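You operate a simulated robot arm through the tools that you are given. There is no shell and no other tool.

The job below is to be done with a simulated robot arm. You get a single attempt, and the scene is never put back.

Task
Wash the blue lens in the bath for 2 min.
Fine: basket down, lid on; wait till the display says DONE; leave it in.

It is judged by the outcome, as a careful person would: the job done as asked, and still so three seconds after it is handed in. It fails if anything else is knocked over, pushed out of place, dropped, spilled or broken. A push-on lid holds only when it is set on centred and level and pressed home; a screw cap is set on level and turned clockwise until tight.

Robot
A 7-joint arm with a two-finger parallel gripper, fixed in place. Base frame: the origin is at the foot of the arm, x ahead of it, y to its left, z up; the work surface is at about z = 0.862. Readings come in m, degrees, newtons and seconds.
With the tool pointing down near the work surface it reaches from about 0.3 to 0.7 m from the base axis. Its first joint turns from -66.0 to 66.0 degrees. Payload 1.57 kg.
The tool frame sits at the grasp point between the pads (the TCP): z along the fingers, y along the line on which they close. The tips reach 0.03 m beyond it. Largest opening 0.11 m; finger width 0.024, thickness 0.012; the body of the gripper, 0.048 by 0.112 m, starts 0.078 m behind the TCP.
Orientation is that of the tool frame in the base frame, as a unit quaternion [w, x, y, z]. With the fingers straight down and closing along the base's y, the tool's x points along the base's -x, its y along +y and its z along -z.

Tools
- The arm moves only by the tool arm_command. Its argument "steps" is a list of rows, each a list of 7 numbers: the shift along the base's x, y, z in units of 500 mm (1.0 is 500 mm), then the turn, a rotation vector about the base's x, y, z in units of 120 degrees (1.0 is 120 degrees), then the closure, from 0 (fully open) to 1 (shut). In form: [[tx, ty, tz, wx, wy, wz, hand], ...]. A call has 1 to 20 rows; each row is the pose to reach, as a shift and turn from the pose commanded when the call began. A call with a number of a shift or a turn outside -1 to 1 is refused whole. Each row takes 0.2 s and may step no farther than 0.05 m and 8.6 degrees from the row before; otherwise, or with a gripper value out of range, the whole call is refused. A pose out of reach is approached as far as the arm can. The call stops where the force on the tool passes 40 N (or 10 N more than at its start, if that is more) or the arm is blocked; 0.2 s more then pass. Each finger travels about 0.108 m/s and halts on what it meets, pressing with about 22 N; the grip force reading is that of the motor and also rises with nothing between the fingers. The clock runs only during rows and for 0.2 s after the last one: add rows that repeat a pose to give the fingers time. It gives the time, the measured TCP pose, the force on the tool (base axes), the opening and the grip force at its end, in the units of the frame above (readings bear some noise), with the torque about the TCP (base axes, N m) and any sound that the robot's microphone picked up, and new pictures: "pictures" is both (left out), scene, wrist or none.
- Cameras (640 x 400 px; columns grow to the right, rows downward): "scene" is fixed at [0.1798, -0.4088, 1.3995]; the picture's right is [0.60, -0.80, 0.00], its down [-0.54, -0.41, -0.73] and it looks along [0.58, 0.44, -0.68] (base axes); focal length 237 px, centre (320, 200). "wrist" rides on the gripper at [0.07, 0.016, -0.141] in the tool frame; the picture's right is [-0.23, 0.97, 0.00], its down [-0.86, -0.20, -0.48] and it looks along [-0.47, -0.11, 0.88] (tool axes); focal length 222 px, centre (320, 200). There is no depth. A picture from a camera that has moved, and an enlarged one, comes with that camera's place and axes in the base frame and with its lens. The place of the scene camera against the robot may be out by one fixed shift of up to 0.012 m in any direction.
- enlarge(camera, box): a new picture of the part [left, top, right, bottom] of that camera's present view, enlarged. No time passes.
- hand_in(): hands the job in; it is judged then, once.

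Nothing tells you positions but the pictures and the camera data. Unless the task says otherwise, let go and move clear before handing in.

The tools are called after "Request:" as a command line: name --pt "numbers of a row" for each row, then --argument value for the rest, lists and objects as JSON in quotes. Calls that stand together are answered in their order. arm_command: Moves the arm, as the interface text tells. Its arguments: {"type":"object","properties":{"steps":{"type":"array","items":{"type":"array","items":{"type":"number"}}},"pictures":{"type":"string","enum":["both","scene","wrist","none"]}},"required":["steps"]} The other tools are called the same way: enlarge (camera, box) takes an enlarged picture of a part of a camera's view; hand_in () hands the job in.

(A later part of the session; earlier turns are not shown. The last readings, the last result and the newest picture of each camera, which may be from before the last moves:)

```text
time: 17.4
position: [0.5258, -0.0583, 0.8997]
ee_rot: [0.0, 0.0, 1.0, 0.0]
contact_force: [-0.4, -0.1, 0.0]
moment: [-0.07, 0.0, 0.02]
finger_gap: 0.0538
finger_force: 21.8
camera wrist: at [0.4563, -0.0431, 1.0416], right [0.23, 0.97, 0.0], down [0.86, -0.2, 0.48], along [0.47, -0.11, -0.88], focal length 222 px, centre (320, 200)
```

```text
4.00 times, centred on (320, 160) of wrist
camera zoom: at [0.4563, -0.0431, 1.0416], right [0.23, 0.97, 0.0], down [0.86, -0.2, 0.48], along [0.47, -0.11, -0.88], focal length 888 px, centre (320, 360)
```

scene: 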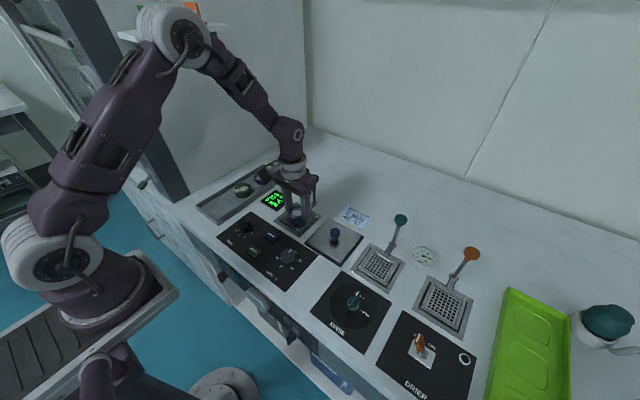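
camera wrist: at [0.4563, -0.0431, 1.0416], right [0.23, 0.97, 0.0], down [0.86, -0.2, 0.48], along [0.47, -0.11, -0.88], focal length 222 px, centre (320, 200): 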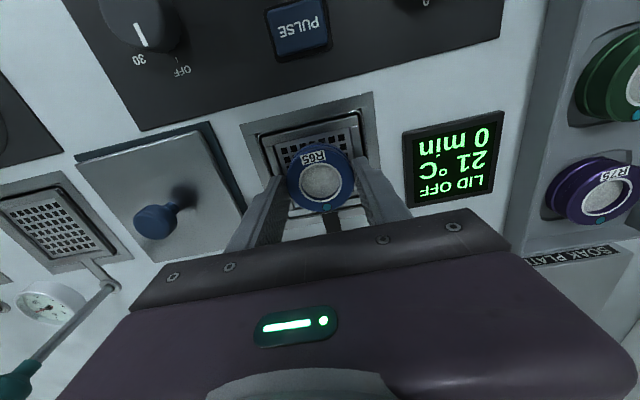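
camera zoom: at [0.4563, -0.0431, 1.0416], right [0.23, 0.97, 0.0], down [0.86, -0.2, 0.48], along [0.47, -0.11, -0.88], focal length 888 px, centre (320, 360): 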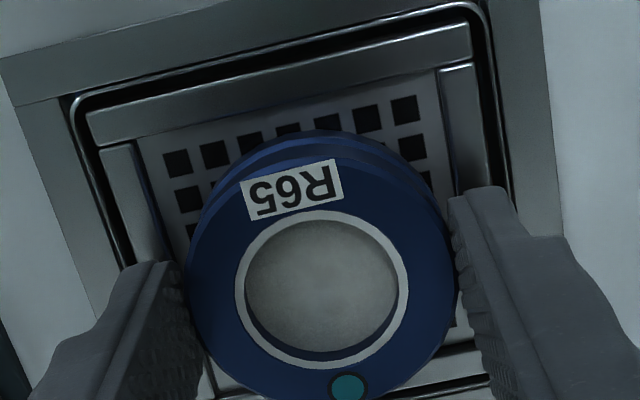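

The hole-grid estimate dropped about 4 mm while the lens pushed on it, so the lens appears to be on the basket floor and the basket slides down easily. I'll open the fingers slightly to release, and check.

Request:
arm_command --pt "0 0 0 0 0 0 0.5" --pt "0 0 0 0 0 0 0.45" --pt "0 0 0 0 0 0 0.45" --pictures "both"

Request:
enlarge --camera "scene" --box '[270, 165, 334, 245]'

Request:
enlarge --camera "wrist" --box '[240, 110, 400, 210]'

```text
time: 18.2
position: [0.5259, -0.0594, 0.9009]
ee_rot: [0.0, 0.0, 1.0, 0.0]
contact_force: [0.2, -0.2, 1.3]
moment: [0.02, 0.03, -0.01]
finger_gap: 0.0605
finger_force: 0.0
camera wrist: at [0.4562, -0.0432, 1.0416], right [0.23, 0.97, 0.0], down [0.86, -0.2, 0.48], along [0.47, -0.11, -0.88], focal length 222 px, centre (320, 200)
```

scene: 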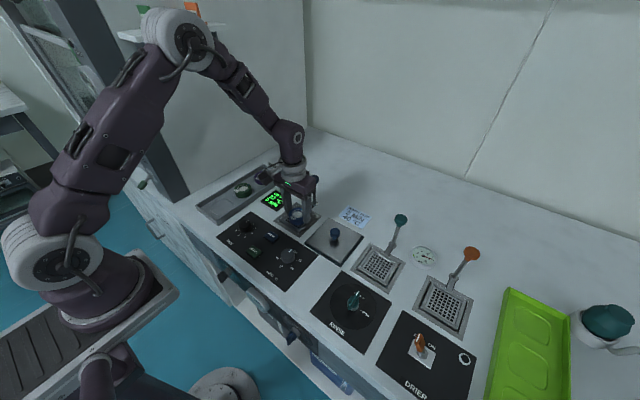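
wrist: 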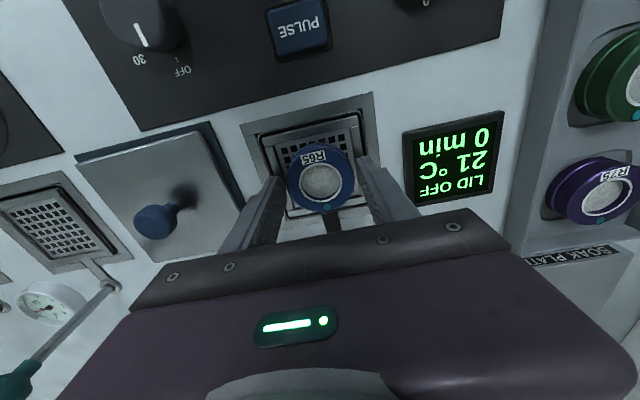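

```text
5.00 times, centred on (302, 205) of scene
camera zoom: at [0.1798, -0.4088, 1.3995], right [0.6, -0.8, 0.0], down [-0.54, -0.41, -0.73], along [0.58, 0.44, -0.68], focal length 1187 px, centre (410, 175)
```

zoom: 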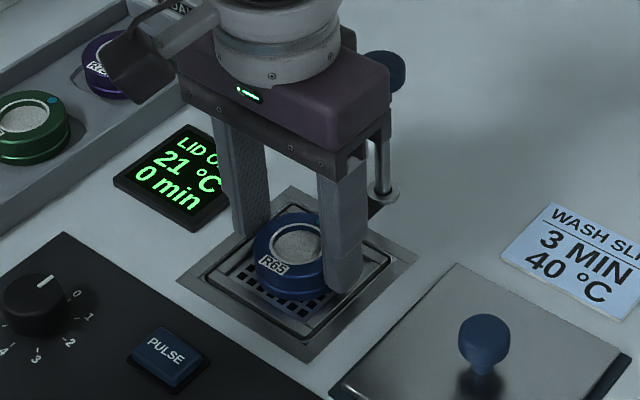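

```text
4.00 times, centred on (320, 160) of wrist
camera zoom: at [0.4562, -0.0432, 1.0416], right [0.23, 0.97, 0.0], down [0.86, -0.2, 0.48], along [0.47, -0.11, -0.88], focal length 888 px, centre (320, 360)
```

zoom: 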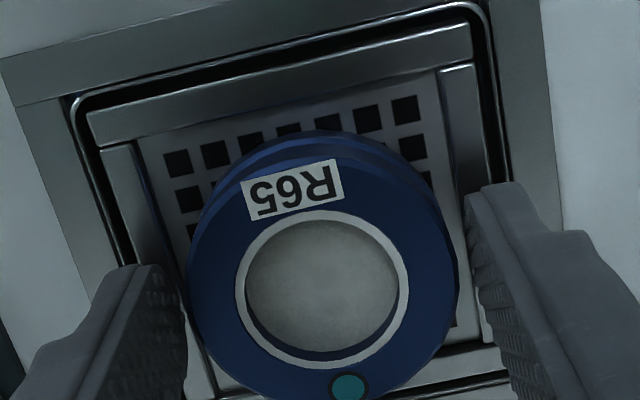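

The lens is released and sitting centred in the basket. I'll rise straight up to get clear and inspect.

Request:
arm_command --pt "0 0 0.02 0 0 0 0.45" --pt "0 0 0.06 0 0 0 0.45" --pt "0 0 0.12 0 0 0 0.45" --pt "0 0 0.2 0 0 0 0.45" --pt "0 0 0.28 0 0 0 0.45" --pt "0 0 0.32 0 0 0 0.45" --pictures "both"

Request:
enlarge --camera "scene" --box '[260, 165, 340, 245]'

Request:
enlarge --camera "wrist" --box '[240, 90, 400, 210]'

```text
time: 19.6
position: [0.5268, -0.0613, 1.062]
ee_rot: [-0.001, 0.0, 1.0, 0.0]
contact_force: [0.1, 0.6, -0.4]
moment: [0.03, 0.01, -0.01]
finger_gap: 0.0606
finger_force: 0.2
camera wrist: at [0.4569, -0.044, 1.2034], right [0.23, 0.97, 0.0], down [0.86, -0.2, 0.48], along [0.47, -0.11, -0.88], focal length 222 px, centre (320, 200)
```

scene: 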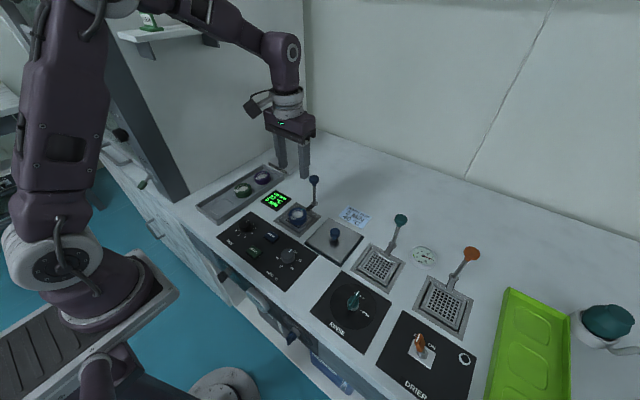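
wrist: 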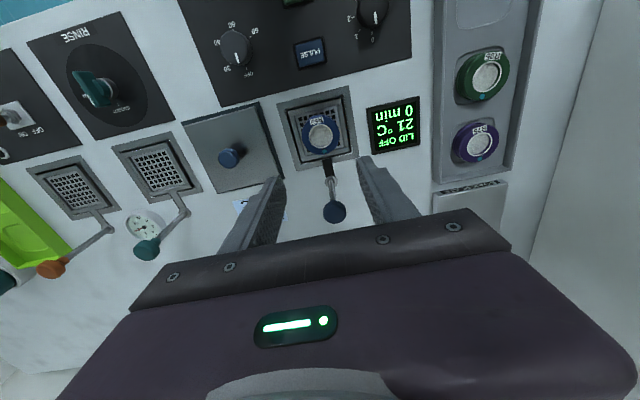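

```text
5.00 times, centred on (300, 205) of scene
camera zoom: at [0.1798, -0.4088, 1.3995], right [0.6, -0.8, 0.0], down [-0.54, -0.41, -0.73], along [0.58, 0.44, -0.68], focal length 1187 px, centre (420, 175)
```

zoom: 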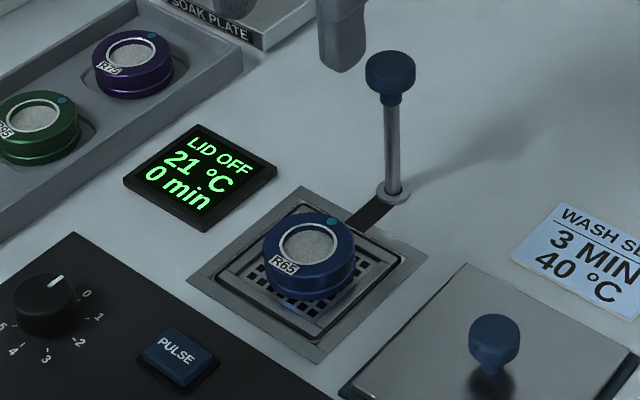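

```text
3.33 times, centred on (320, 150) of wrist
camera zoom: at [0.4569, -0.044, 1.2034], right [0.23, 0.97, 0.0], down [0.86, -0.2, 0.48], along [0.47, -0.11, -0.88], focal length 740 px, centre (320, 367)
```

zoom: 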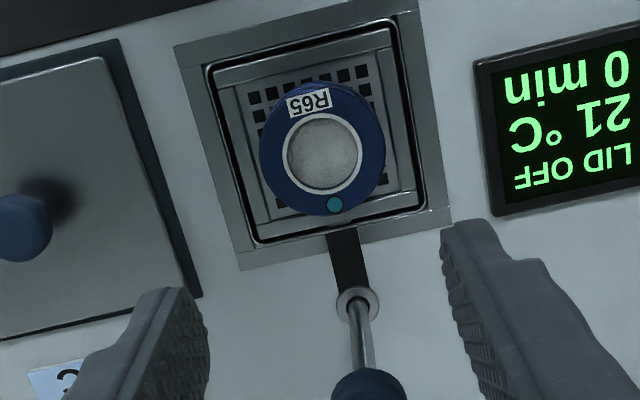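

The lens sits level in the basket, and the slot behind the basket shows the rod link has dropped slightly. The rod and knob are at about (0.607, -0.060) with the knob near z = 0.96, so I'll close the fingers, move over it and check alignment.

Request:
arm_command --pt "0.08 0 0 0 0 0 0.8" --pt "0.161 -0.001 0 0 0 0 1.0" --pt "0.161 -0.001 -0.03 0 0 0 1.0" --pt "0.161 -0.001 -0.06 0 0 0 1.0" --pt "0.161 -0.001 -0.06 0 0 0 1.0" --pictures "both"

Request:
enlarge --camera "scene" --box '[270, 130, 350, 230]'

Request:
enlarge --camera "wrist" --box '[240, 110, 400, 210]'

```text
time: 20.8
position: [0.6061, -0.0608, 1.0293]
ee_rot: [0.0, 0.001, 1.0, 0.001]
contact_force: [0.5, -0.3, 0.7]
moment: [0.01, -0.05, 0.01]
finger_gap: 0.0
finger_force: 21.2
camera wrist: at [0.5367, -0.044, 1.1709], right [0.23, 0.97, 0.0], down [0.86, -0.2, 0.48], along [0.47, -0.11, -0.88], focal length 222 px, centre (320, 200)
```

scene: 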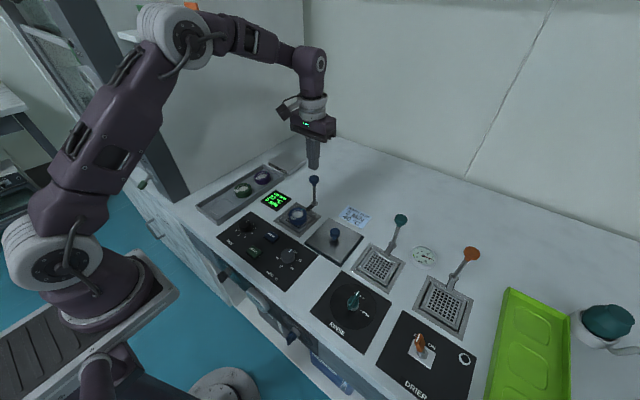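
wrist: 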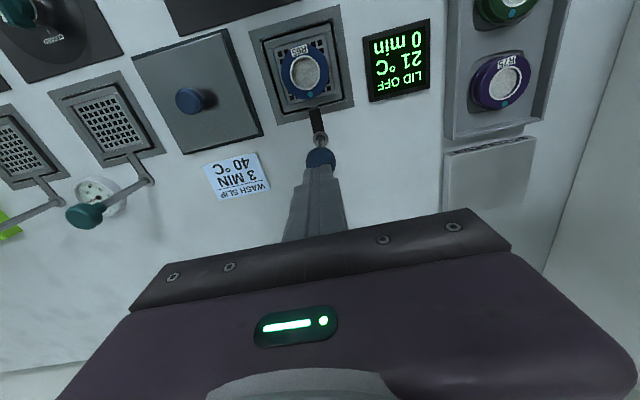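

```text
4.00 times, centred on (310, 180) of scene
camera zoom: at [0.1798, -0.4088, 1.3995], right [0.6, -0.8, 0.0], down [-0.54, -0.41, -0.73], along [0.58, 0.44, -0.68], focal length 950 px, centre (360, 280)
```

zoom: 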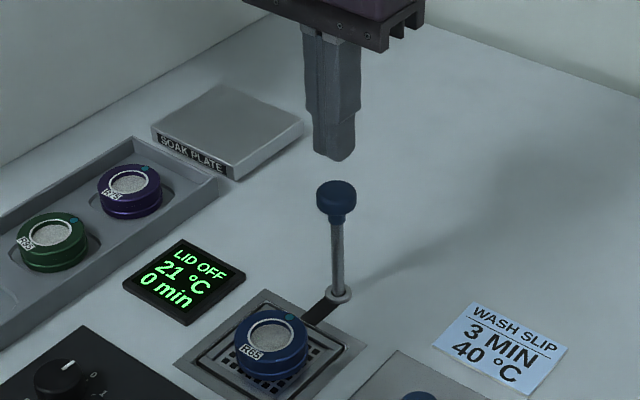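

```text
4.00 times, centred on (320, 160) of wrist
camera zoom: at [0.5367, -0.044, 1.1709], right [0.23, 0.97, 0.0], down [0.86, -0.2, 0.48], along [0.47, -0.11, -0.88], focal length 888 px, centre (320, 360)
```

zoom: 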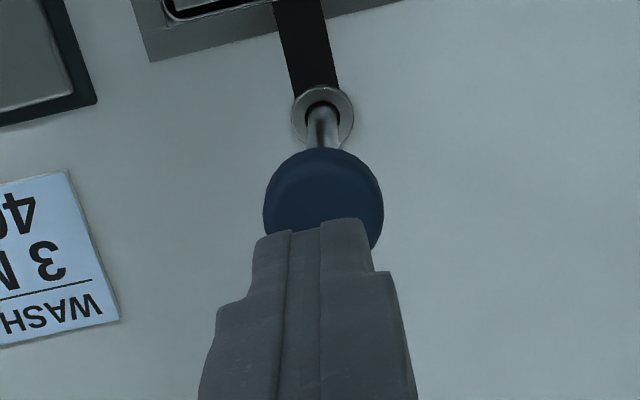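

The closed tips are centred over the knob. I'll press down in 5 mm steps and watch how the basket responds.

Request:
arm_command --pt "0 0 -0.02 0 0 0 1.0" --pt "0 0 -0.04 0 0 0 1.0" --pt "0 0 -0.05 0 0 0 1.0" --pt "0 0 -0.06 0 0 0 1.0" --pt "0 0 -0.07 0 0 0 1.0" --pt "0 0 -0.08 0 0 0 1.0" --pt "0 0 -0.08 0 0 0 1.0" --pictures "both"

Request:
enlarge --camera "scene" --box '[270, 145, 350, 245]'

```text
time: 22.4
position: [0.6068, -0.0614, 0.9899]
ee_rot: [0.001, 0.0, 1.0, 0.0]
contact_force: [-0.1, 0.2, 0.7]
moment: [-0.02, -0.04, 0.0]
finger_gap: 0.0
finger_force: 21.4
camera wrist: at [0.5371, -0.0442, 1.1317], right [0.23, 0.97, 0.0], down [0.86, -0.2, 0.48], along [0.47, -0.11, -0.88], focal length 222 px, centre (320, 200)
```

scene: 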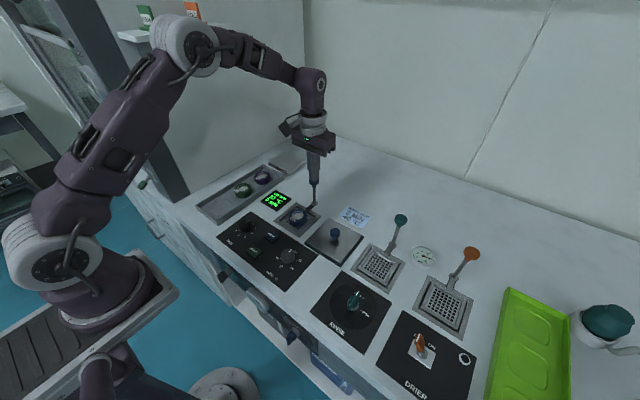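
wrist: 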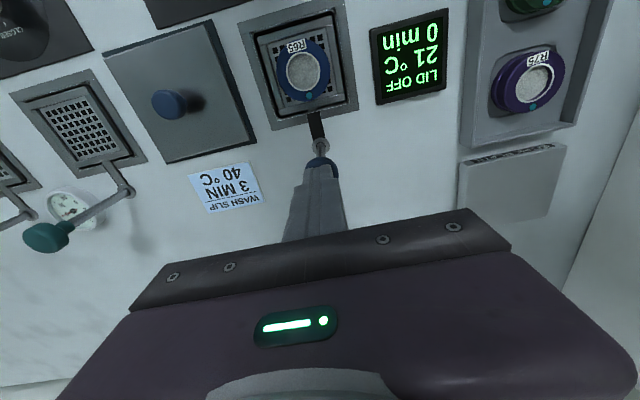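

```text
4.00 times, centred on (310, 195) of scene
camera zoom: at [0.1798, -0.4088, 1.3995], right [0.6, -0.8, 0.0], down [-0.54, -0.41, -0.73], along [0.58, 0.44, -0.68], focal length 950 px, centre (360, 220)
```

zoom: 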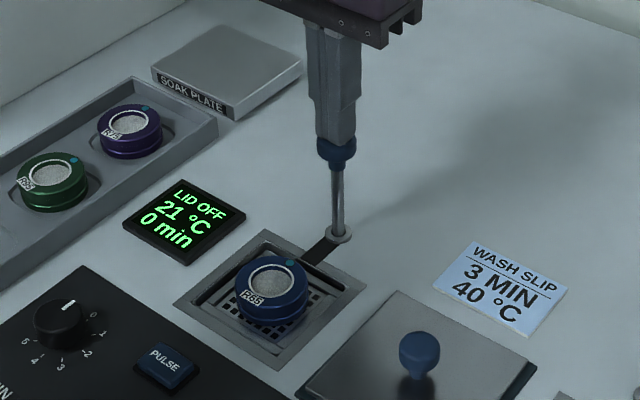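

The tips are on the knob and the basket is beginning to drop. Continuing the push.

Request:
arm_command --pt "0 0 -0.01 0 0 0 1.0" --pt "0 0 -0.02 0 0 0 1.0" --pt "0 0 -0.03 0 0 0 1.0" --pt "0 0 -0.04 0 0 0 1.0" --pt "0 0 -0.05 0 0 0 1.0" --pt "0 0 -0.06 0 0 0 1.0" --pt "0 0 -0.06 0 0 0 1.0" --pictures "both"

Request:
enlarge --camera "scene" --box '[270, 145, 350, 245]'

```text
time: 24.0
position: [0.6059, -0.0611, 0.9605]
ee_rot: [0.0, 0.0, 1.0, 0.0]
contact_force: [-0.2, 0.0, 0.2]
moment: [-0.01, 0.0, 0.02]
finger_gap: 0.0
finger_force: 21.4
camera wrist: at [0.537, -0.0443, 1.1018], right [0.23, 0.97, 0.0], down [0.86, -0.2, 0.48], along [0.47, -0.11, -0.88], focal length 222 px, centre (320, 200)
```

scene: 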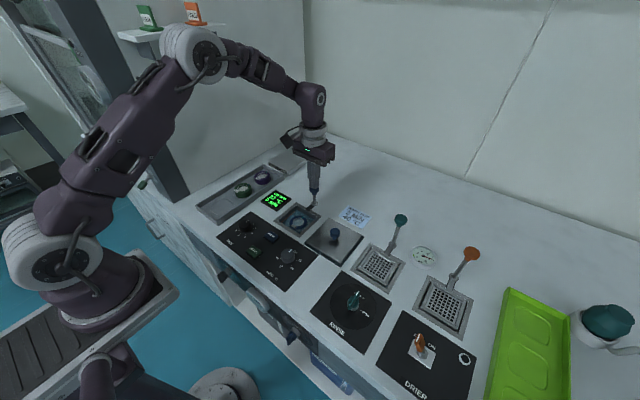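
wrist: 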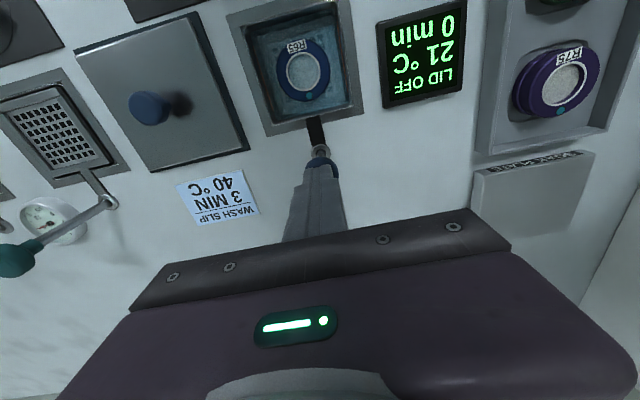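

```text
4.00 times, centred on (310, 195) of scene
camera zoom: at [0.1798, -0.4088, 1.3995], right [0.6, -0.8, 0.0], down [-0.54, -0.41, -0.73], along [0.58, 0.44, -0.68], focal length 950 px, centre (360, 220)
```

zoom: 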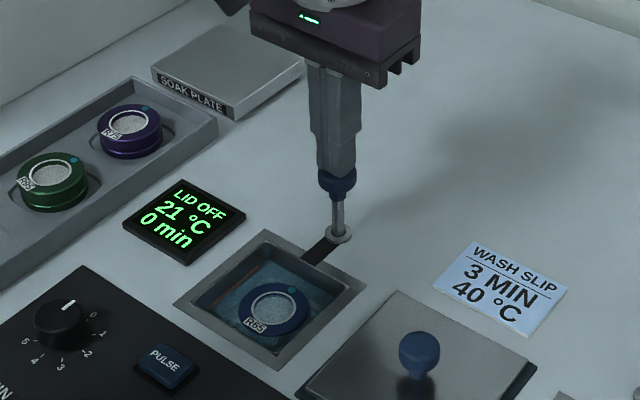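

The basket is descending into the liquid with the lens in it. Continuing until the stop.

Request:
arm_command --pt "0 0 -0.01 0 0 0 1.0" --pt "0 0 -0.02 0 0 0 1.0" --pt "0 0 -0.03 0 0 0 1.0" --pt "0 0 -0.04 0 0 0 1.0" --pt "0 0 -0.05 0 0 0 1.0" --pt "0 0 -0.06 0 0 0 1.0" --pt "0 0 -0.07 0 0 0 1.0" --pictures "both"

Request:
enlarge --camera "scene" --box '[270, 145, 350, 245]'

```text
time: 25.3
position: [0.606, -0.0597, 0.9408]
ee_rot: [0.002, 0.0, 1.0, -0.001]
contact_force: [-5.9, 2.3, 10.0]
moment: [0.07, 0.31, 0.0]
finger_gap: 0.0
finger_force: 21.1
stopped in row 6: the force on the tool passed its limit at 52 N (the readings are from after the stop); the commanded pose is now the measured one
camera wrist: at [0.5355, -0.0438, 1.0809], right [0.23, 0.97, 0.0], down [0.85, -0.2, 0.48], along [0.47, -0.11, -0.88], focal length 222 px, centre (320, 200)
```

scene: 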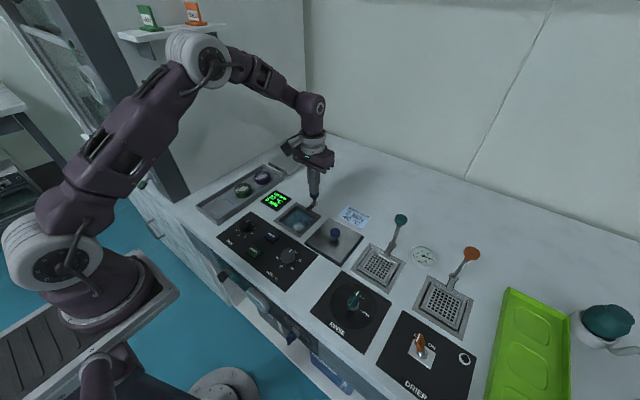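
wrist: 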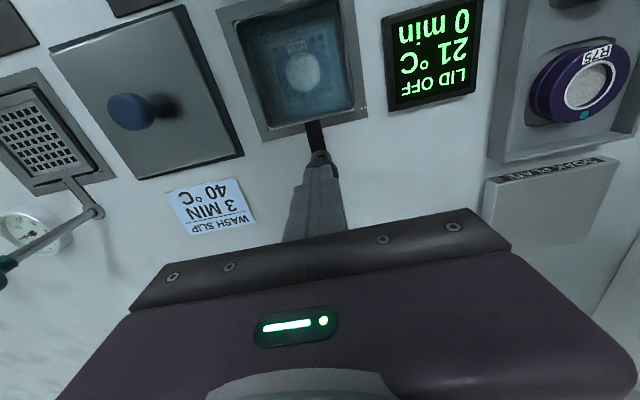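

```text
4.00 times, centred on (310, 195) of scene
camera zoom: at [0.1794, -0.4088, 1.3996], right [0.6, -0.8, 0.0], down [-0.54, -0.41, -0.73], along [0.58, 0.44, -0.68], focal length 950 px, centre (360, 220)
```

zoom: 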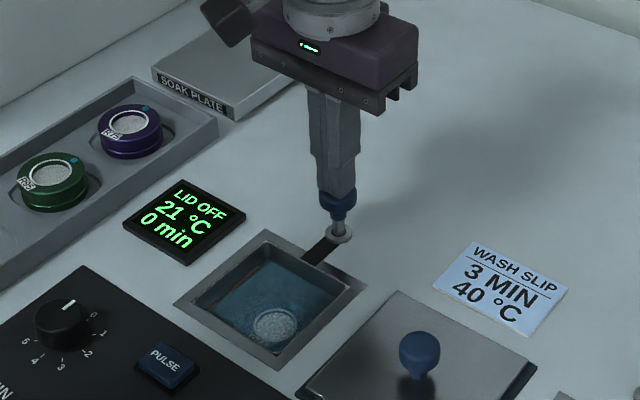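

The basket hit its stop and the lens is submerged. I'll lift off and check that the basket stays down.

Request:
arm_command --pt "0 0 0.03 0 0 0 1.0" --pt "0 0 0.1 0 0 0 1.0" --pt "0 0 0.18 0 0 0 1.0" --pt "0 0 0.25 0 0 0 1.0" --pt "0 0 0.25 0 0 0 1.0" --pt "0 0 0.25 0 0 0 1.0" --pictures "both"

Request:
enlarge --camera "scene" --box '[270, 145, 350, 245]'

Request:
enlarge --camera "wrist" --box '[180, 0, 340, 120]'

```text
time: 26.7
position: [0.6047, -0.0599, 1.066]
ee_rot: [0.002, 0.0, 1.0, -0.001]
contact_force: [0.3, 0.5, -0.4]
moment: [0.01, 0.0, 0.0]
finger_gap: 0.0001
finger_force: 21.2
camera wrist: at [0.5355, -0.0432, 1.2059], right [0.23, 0.97, 0.0], down [0.85, -0.2, 0.48], along [0.47, -0.11, -0.88], focal length 222 px, centre (320, 200)
```

scene: 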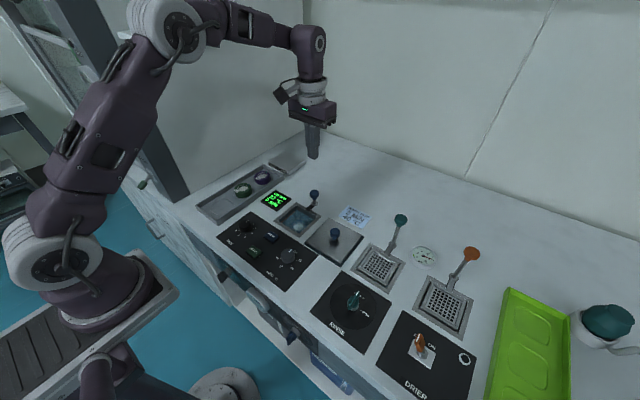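
wrist: 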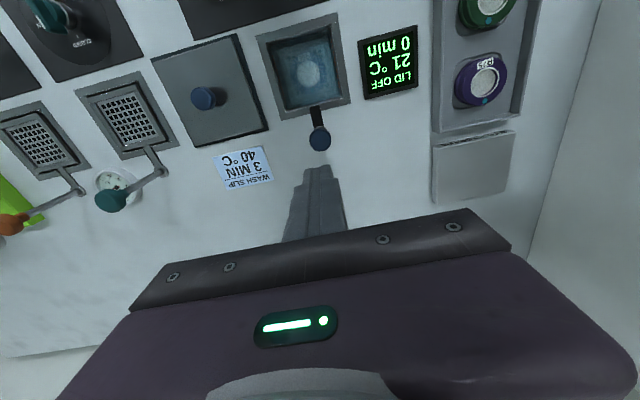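

```text
4.00 times, centred on (310, 195) of scene
camera zoom: at [0.1798, -0.4088, 1.3995], right [0.6, -0.8, 0.0], down [-0.54, -0.41, -0.73], along [0.58, 0.44, -0.68], focal length 950 px, centre (360, 220)
```

zoom: 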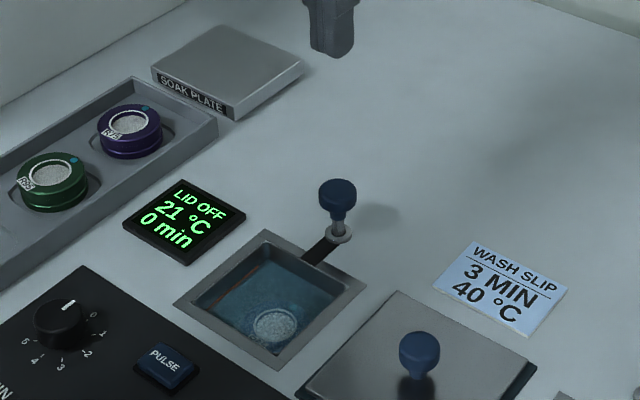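

```text
3.33 times, centred on (260, 60) of wrist
camera zoom: at [0.5355, -0.0432, 1.2059], right [0.23, 0.97, 0.0], down [0.85, -0.2, 0.48], along [0.47, -0.11, -0.88], focal length 740 px, centre (520, 667)
```

zoom: 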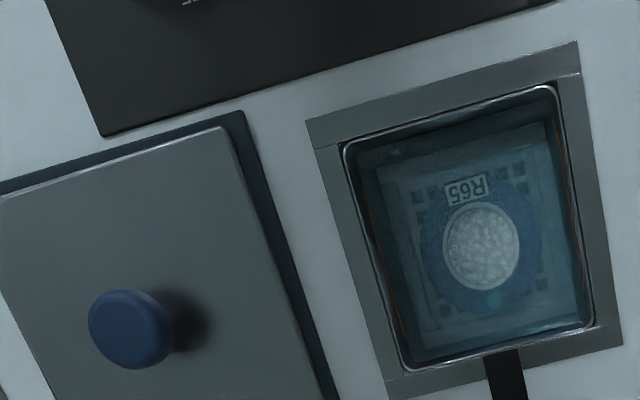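

The basket stays down with the lens submerged. Next is the lid; I'll move above it for a close look at its knob, size and alignment.

Request:
arm_command --pt "-0.058 -0.056 -0.01 0.001 0.002 0 0.8" --pt "-0.116 -0.112 -0.03 0.001 0.002 0 0.6" --pt "-0.174 -0.168 -0.05 0.001 0.002 0 0.4" --pt "-0.232 -0.224 -0.07 0.001 0.002 0 0.2" --pt "-0.291 -0.281 -0.09 0.001 0.002 0 0.0" --pt "-0.291 -0.281 -0.09 0.001 0.002 0 0.0" --pictures "both"

Request:
enlarge --camera "scene" --box '[260, 185, 390, 285]'

Request:
enlarge --camera "wrist" --box '[240, 120, 432, 240]'

```text
time: 28.1
position: [0.4613, -0.2011, 1.0196]
ee_rot: [0.001, 0.0, 1.0, 0.0]
contact_force: [-0.6, -0.2, -0.2]
moment: [0.03, -0.01, -0.02]
finger_gap: 0.1101
finger_force: 0.1
camera wrist: at [0.3921, -0.184, 1.1609], right [0.23, 0.97, 0.0], down [0.85, -0.2, 0.48], along [0.47, -0.11, -0.88], focal length 222 px, centre (320, 200)
```

scene: 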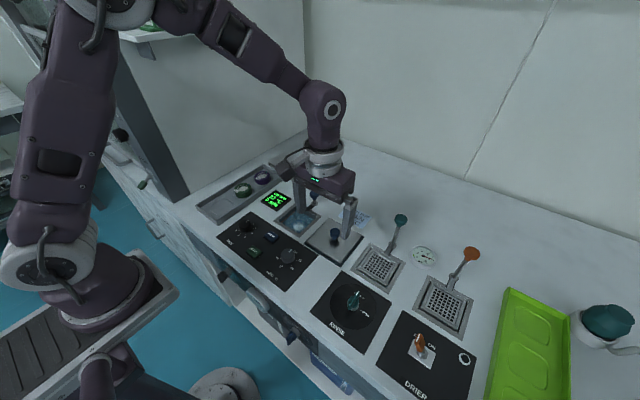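
wrist: 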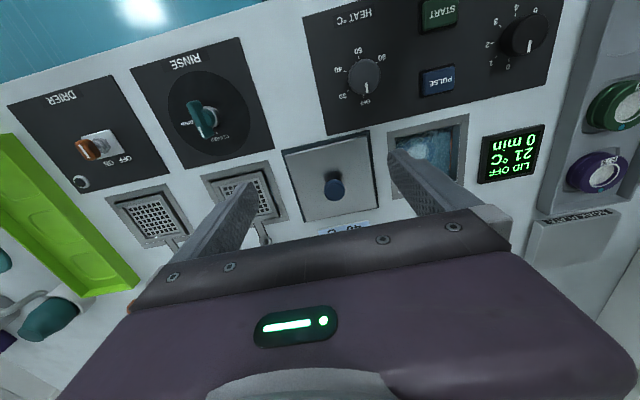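

```text
4.00 times, centred on (325, 235) of scene
camera zoom: at [0.1798, -0.4088, 1.3995], right [0.6, -0.8, 0.0], down [-0.54, -0.41, -0.73], along [0.58, 0.44, -0.68], focal length 950 px, centre (300, 60)
```

zoom: 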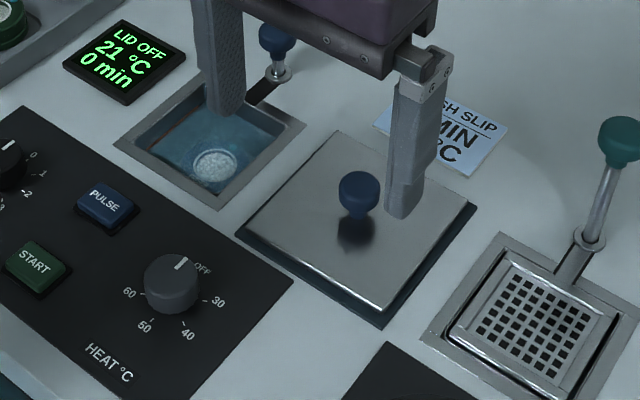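

```text
3.33 times, centred on (336, 180) of wrist
camera zoom: at [0.3921, -0.184, 1.1609], right [0.23, 0.97, 0.0], down [0.85, -0.2, 0.48], along [0.47, -0.11, -0.88], focal length 740 px, centre (267, 267)
```

zoom: 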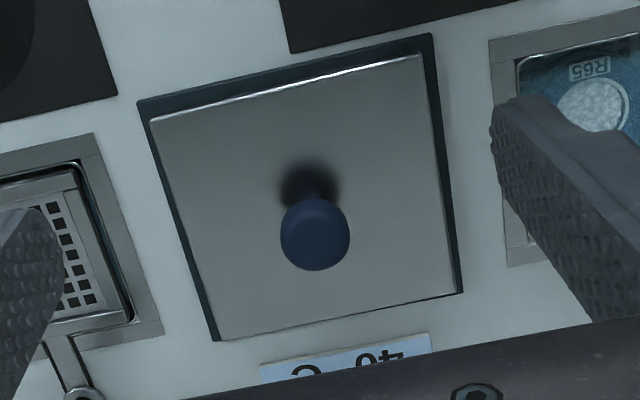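

The lid is about 105 mm square, centred near (0.522, -0.1965), with its knob centred and its top near z ≈ 0.91. It lies parallel to the bath frame, which is centred near (0.5245, -0.060). I'll move over the knob.

Request:
arm_command --pt "0.04 0.003 -0.02 0 0 0 0.3" --pt "0.08 0.006 -0.05 0 0 0 0.45" --pt "0.1206 0.0096 -0.08 0 0 0 0.45" --pt "0.1206 0.0096 -0.1 0 0 0 0.45" --pt "0.1206 0.0096 -0.1 0 0 0 0.45" --pictures "both"

Request:
enlarge --camera "scene" --box '[260, 185, 390, 285]'

Request:
enlarge --camera "wrist" --box '[224, 80, 416, 220]'

```text
time: 29.3
position: [0.5206, -0.1954, 0.9685]
ee_rot: [0.0, 0.0, 1.0, 0.001]
contact_force: [-0.7, -0.4, -0.2]
moment: [0.0, 0.01, 0.02]
finger_gap: 0.0605
finger_force: 0.0
camera wrist: at [0.4512, -0.1798, 1.1101], right [0.23, 0.97, 0.0], down [0.85, -0.2, 0.48], along [0.47, -0.11, -0.88], focal length 222 px, centre (320, 200)
```

scene: 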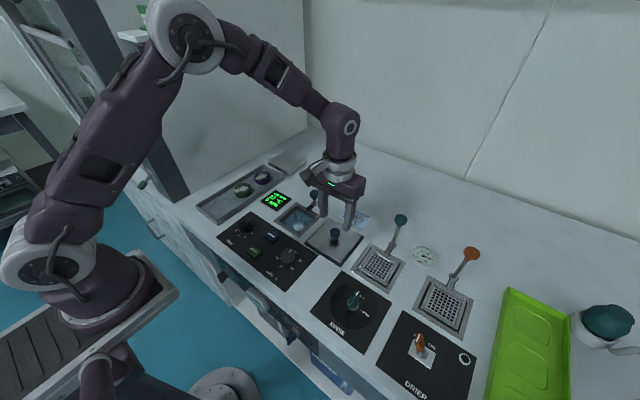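
wrist: 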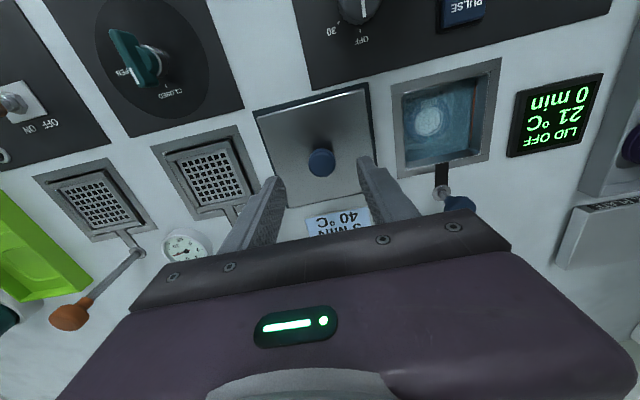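

```text
4.00 times, centred on (325, 235) of scene
camera zoom: at [0.1798, -0.4088, 1.3995], right [0.6, -0.8, 0.0], down [-0.54, -0.41, -0.73], along [0.58, 0.44, -0.68], focal length 950 px, centre (300, 60)
```

zoom: 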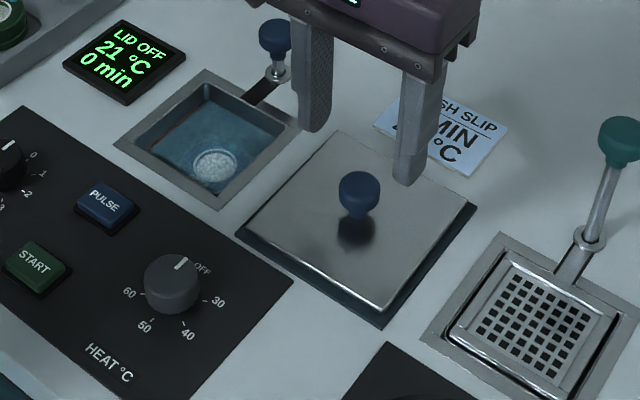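

```text
2.86 times, centred on (320, 150) of wrist
camera zoom: at [0.4512, -0.1798, 1.1101], right [0.23, 0.97, 0.0], down [0.85, -0.2, 0.48], along [0.47, -0.11, -0.88], focal length 635 px, centre (320, 343)
```

zoom: 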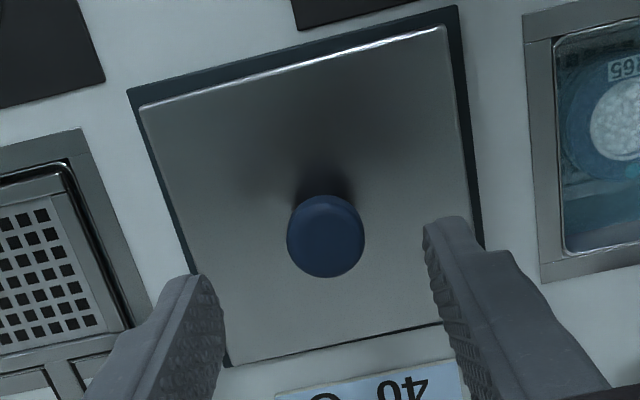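

The knob is nearly centred between the fingers, off by about +2.5 mm in x and +0.5 mm in y. I'll correct that and descend to knob height.

Request:
arm_command --pt "0.005 0.001 -0.03 0 0 0 0.45" --pt "0.005 0.001 -0.06 0 0 0 0.45" --pt "0.005 0.001 -0.09 0 0 0 0.45" --pt "0.005 0.001 -0.11 0 0 0 0.45" --pt "0.005 0.001 -0.11 0 0 0 0.45" --pictures "both"

Request:
enlarge --camera "scene" --box '[290, 195, 370, 275]'

Request:
enlarge --camera "wrist" --box '[224, 80, 416, 220]'

```text
time: 30.5
position: [0.5246, -0.1951, 0.9141]
ee_rot: [0.0, 0.0, 1.0, 0.0]
contact_force: [-0.1, 0.2, 0.9]
moment: [0.0, 0.02, -0.01]
finger_gap: 0.0605
finger_force: 0.0
camera wrist: at [0.4547, -0.1788, 1.0556], right [0.23, 0.97, 0.0], down [0.85, -0.2, 0.48], along [0.47, -0.11, -0.88], focal length 222 px, centre (320, 200)
```

scene: 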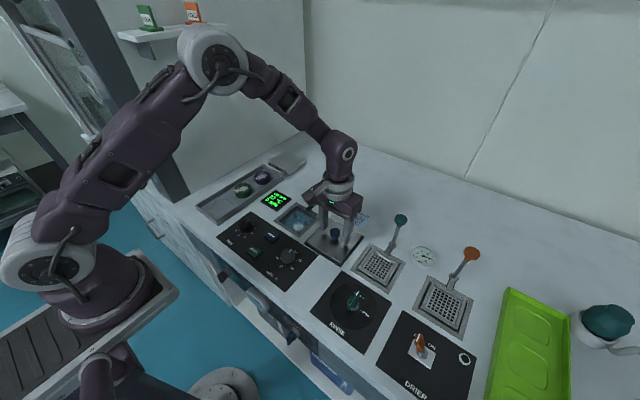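
wrist: 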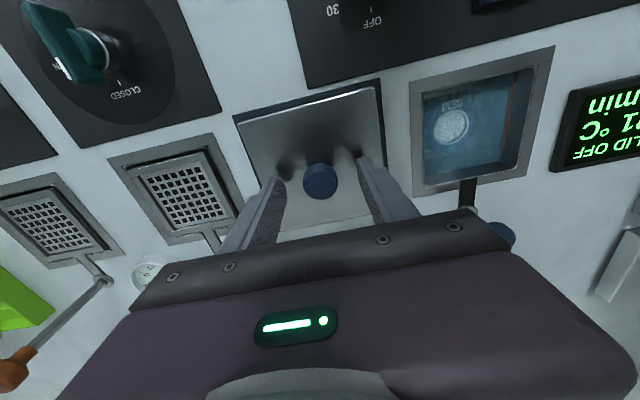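

```text
5.00 times, centred on (330, 235) of scene
camera zoom: at [0.1798, -0.4088, 1.3995], right [0.6, -0.8, 0.0], down [-0.54, -0.41, -0.73], along [0.58, 0.44, -0.68], focal length 1187 px, centre (270, 25)
```

zoom: 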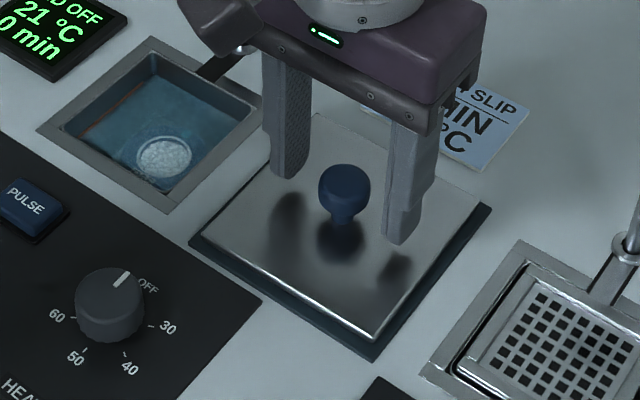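

```text
2.86 times, centred on (320, 150) of wrist
camera zoom: at [0.4547, -0.1788, 1.0556], right [0.23, 0.97, 0.0], down [0.85, -0.2, 0.48], along [0.47, -0.11, -0.88], focal length 635 px, centre (320, 343)
```

zoom: 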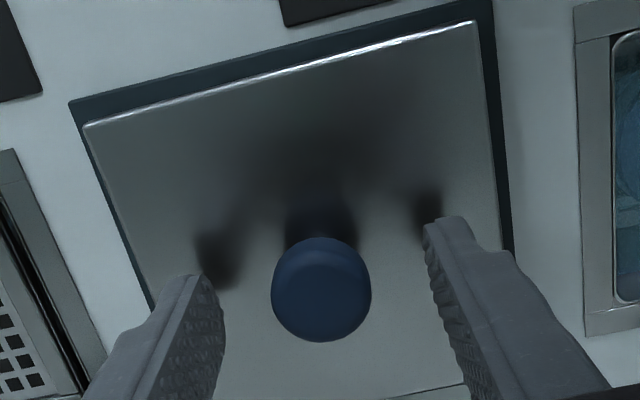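

The fingers straddle the knob. I'll go 3 mm lower for a fuller grip and close on it.

Request:
arm_command --pt "-0.002 0 -0.003 0 0 0 0.45" --pt "-0.002 0 -0.006 0 0 0 0.45" --pt "-0.002 0 -0.006 0 0 0 0.7" --pt "-0.002 0 -0.006 0 0 0 0.9" --pt "-0.002 0 -0.006 0 0 0 0.9" --pt "-0.002 0 -0.006 0 0 0 0.9" --pictures "both"

Request:
enlarge --camera "scene" --box '[290, 195, 370, 275]'

Request:
enlarge --camera "wrist" --box '[224, 80, 416, 220]'

```text
time: 31.9
position: [0.5232, -0.1952, 0.9119]
ee_rot: [0.001, 0.0, 1.0, 0.0]
contact_force: [0.6, 0.1, 0.3]
moment: [0.04, -0.02, -0.01]
finger_gap: 0.0273
finger_force: 22.0
camera wrist: at [0.4531, -0.179, 1.0525], right [0.23, 0.97, 0.0], down [0.85, -0.2, 0.48], along [0.47, -0.11, -0.88], focal length 222 px, centre (320, 200)
```

scene: 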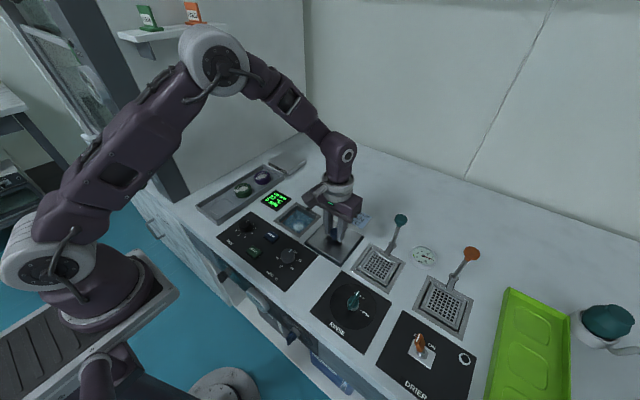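
wrist: 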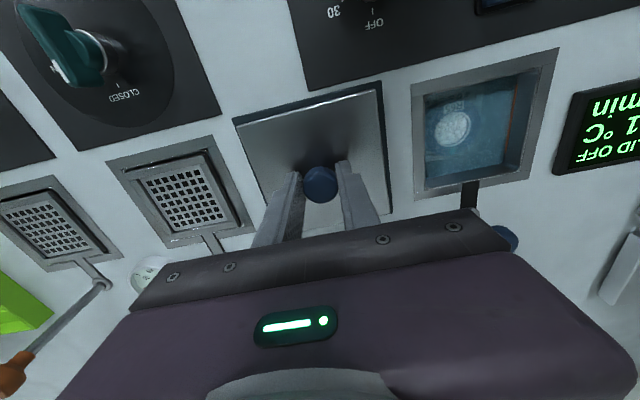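

```text
5.00 times, centred on (330, 235) of scene
camera zoom: at [0.1798, -0.4088, 1.3995], right [0.6, -0.8, 0.0], down [-0.54, -0.41, -0.73], along [0.58, 0.44, -0.68], focal length 1187 px, centre (270, 25)
```

zoom: 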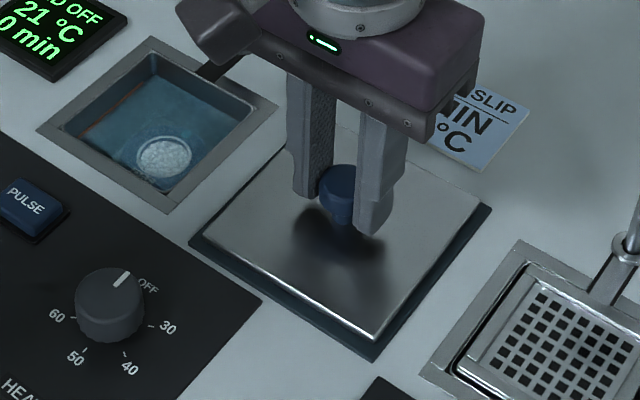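

```text
2.86 times, centred on (320, 150) of wrist
camera zoom: at [0.4531, -0.179, 1.0525], right [0.23, 0.97, 0.0], down [0.85, -0.2, 0.48], along [0.47, -0.11, -0.88], focal length 635 px, centre (320, 343)
```

zoom: 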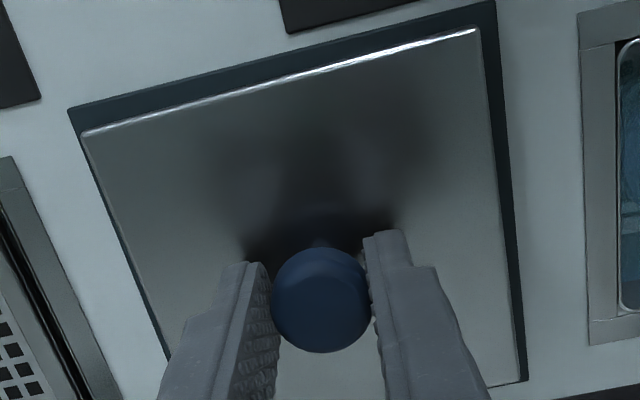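

The knob is gripped (27.3 mm, 22 N). Lifting the lid straight up now.

Request:
arm_command --pt "0 0 0.01 0 0 0 0.9" --pt "0 0 0.03 0 0 0 0.9" --pt "0 0 0.06 0 0 0 0.9" --pt "0 0 0.1 0 0 0 0.9" --pt "0 0 0.1 0 0 0 0.9" --pictures "both"

Request:
enlarge --camera "scene" --box '[270, 185, 370, 275]'

Request:
enlarge --camera "wrist" --box '[224, 80, 416, 220]'

```text
time: 33.1
position: [0.5226, -0.1956, 0.9603]
ee_rot: [0.0, 0.0, 1.0, 0.0]
contact_force: [0.0, 0.3, -1.5]
moment: [0.03, 0.0, -0.01]
finger_gap: 0.0271
finger_force: 21.6
camera wrist: at [0.4529, -0.18, 1.1023], right [0.23, 0.97, 0.0], down [0.85, -0.2, 0.48], along [0.47, -0.11, -0.88], focal length 222 px, centre (320, 200)
```

scene: 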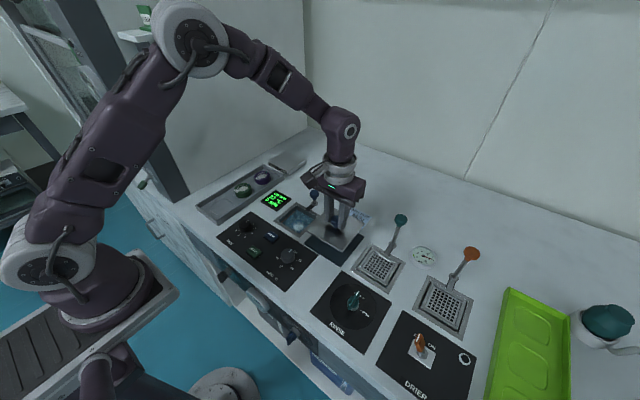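
wrist: 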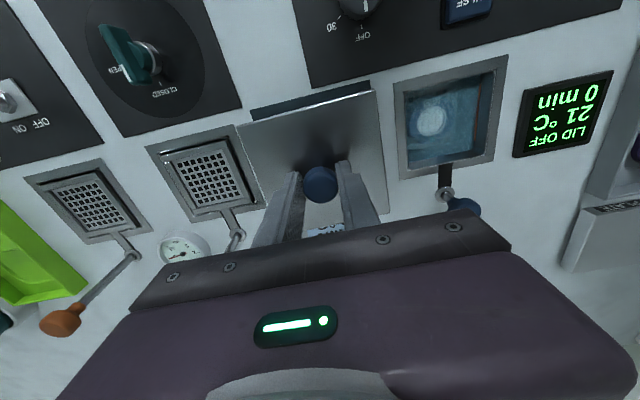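

```text
4.44 times, centred on (320, 230) of scene
camera zoom: at [0.1798, -0.4088, 1.3995], right [0.6, -0.8, 0.0], down [-0.54, -0.41, -0.73], along [0.58, 0.44, -0.68], focal length 1055 px, centre (320, 67)
```

zoom: 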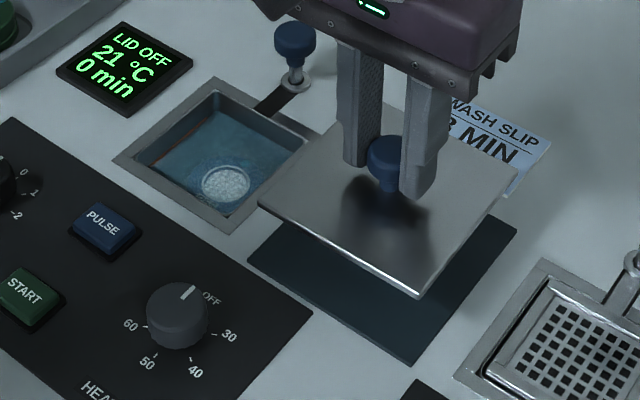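

```text
2.86 times, centred on (320, 150) of wrist
camera zoom: at [0.4529, -0.18, 1.1023], right [0.23, 0.97, 0.0], down [0.85, -0.2, 0.48], along [0.47, -0.11, -0.88], focal length 635 px, centre (320, 343)
```

zoom: 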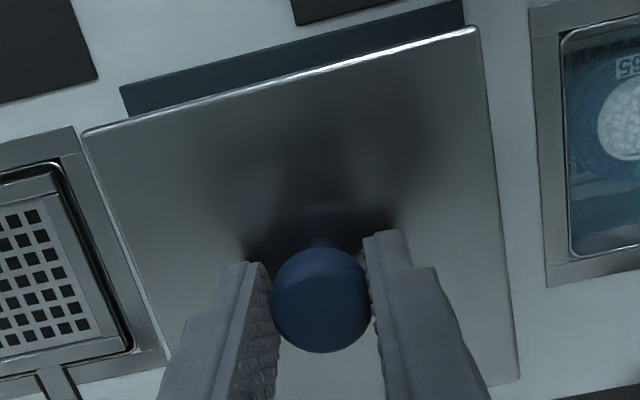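

The lid is off its pad and hanging level. I'll carry it over the bath at this height and check the alignment of its edges with the bath frame.

Request:
arm_command --pt "0.0 0.0 0.03 0 0 0 0.9" --pt "0.0 0.055 0.03 0 0 0 0.9" --pt "0.0 0.11 0.03 0 0 0 0.9" --pt "0.001 0.165 0.03 0 0 0 0.9" --pt "0.001 0.22 0.03 0 0 0 0.9" --pt "0.001 0.272 0.03 0 0 0 0.9" --pt "0.001 0.272 0.0 0 0 0 0.9" --pt "0.001 0.272 0.0 0 0 0 0.9" --pictures "both"

Request:
enlarge --camera "scene" --box '[250, 165, 350, 255]'

Request:
enlarge --camera "wrist" --box '[224, 80, 416, 220]'

```text
time: 34.9
position: [0.5226, -0.0589, 0.9619]
ee_rot: [0.001, 0.0, 1.0, 0.0]
contact_force: [-0.9, 0.1, -1.8]
moment: [-0.01, 0.02, -0.01]
finger_gap: 0.0269
finger_force: 21.6
camera wrist: at [0.4535, -0.0431, 1.103], right [0.23, 0.97, 0.0], down [0.85, -0.2, 0.48], along [0.47, -0.11, -0.88], focal length 222 px, centre (320, 200)
```

scene: 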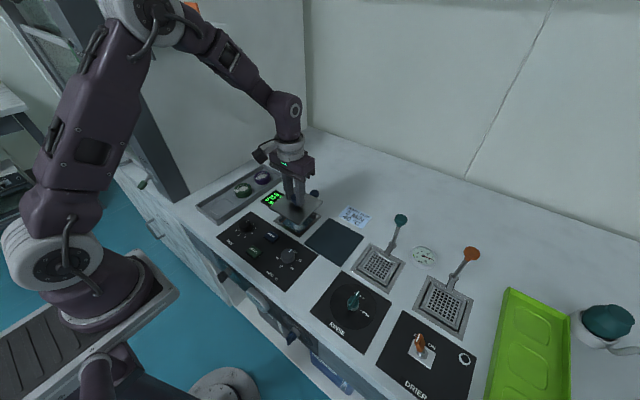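
wrist: 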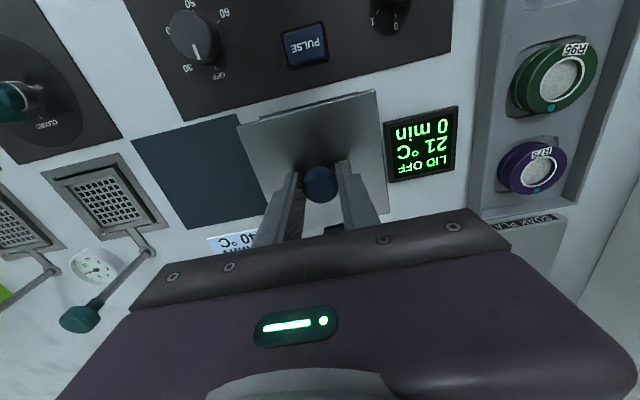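

```text
4.44 times, centred on (300, 210) of scene
camera zoom: at [0.1798, -0.4088, 1.3995], right [0.6, -0.8, 0.0], down [-0.54, -0.41, -0.73], along [0.58, 0.44, -0.68], focal length 1055 px, centre (409, 156)
```

zoom: 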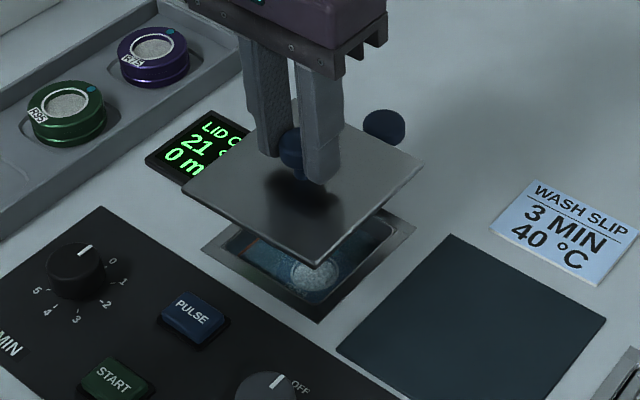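

```text
2.86 times, centred on (320, 150) of wrist
camera zoom: at [0.4535, -0.0431, 1.103], right [0.23, 0.97, 0.0], down [0.85, -0.2, 0.48], along [0.47, -0.11, -0.88], focal length 635 px, centre (320, 343)
```

zoom: 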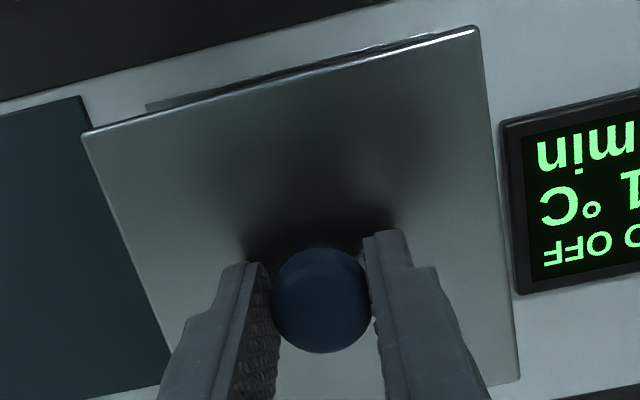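

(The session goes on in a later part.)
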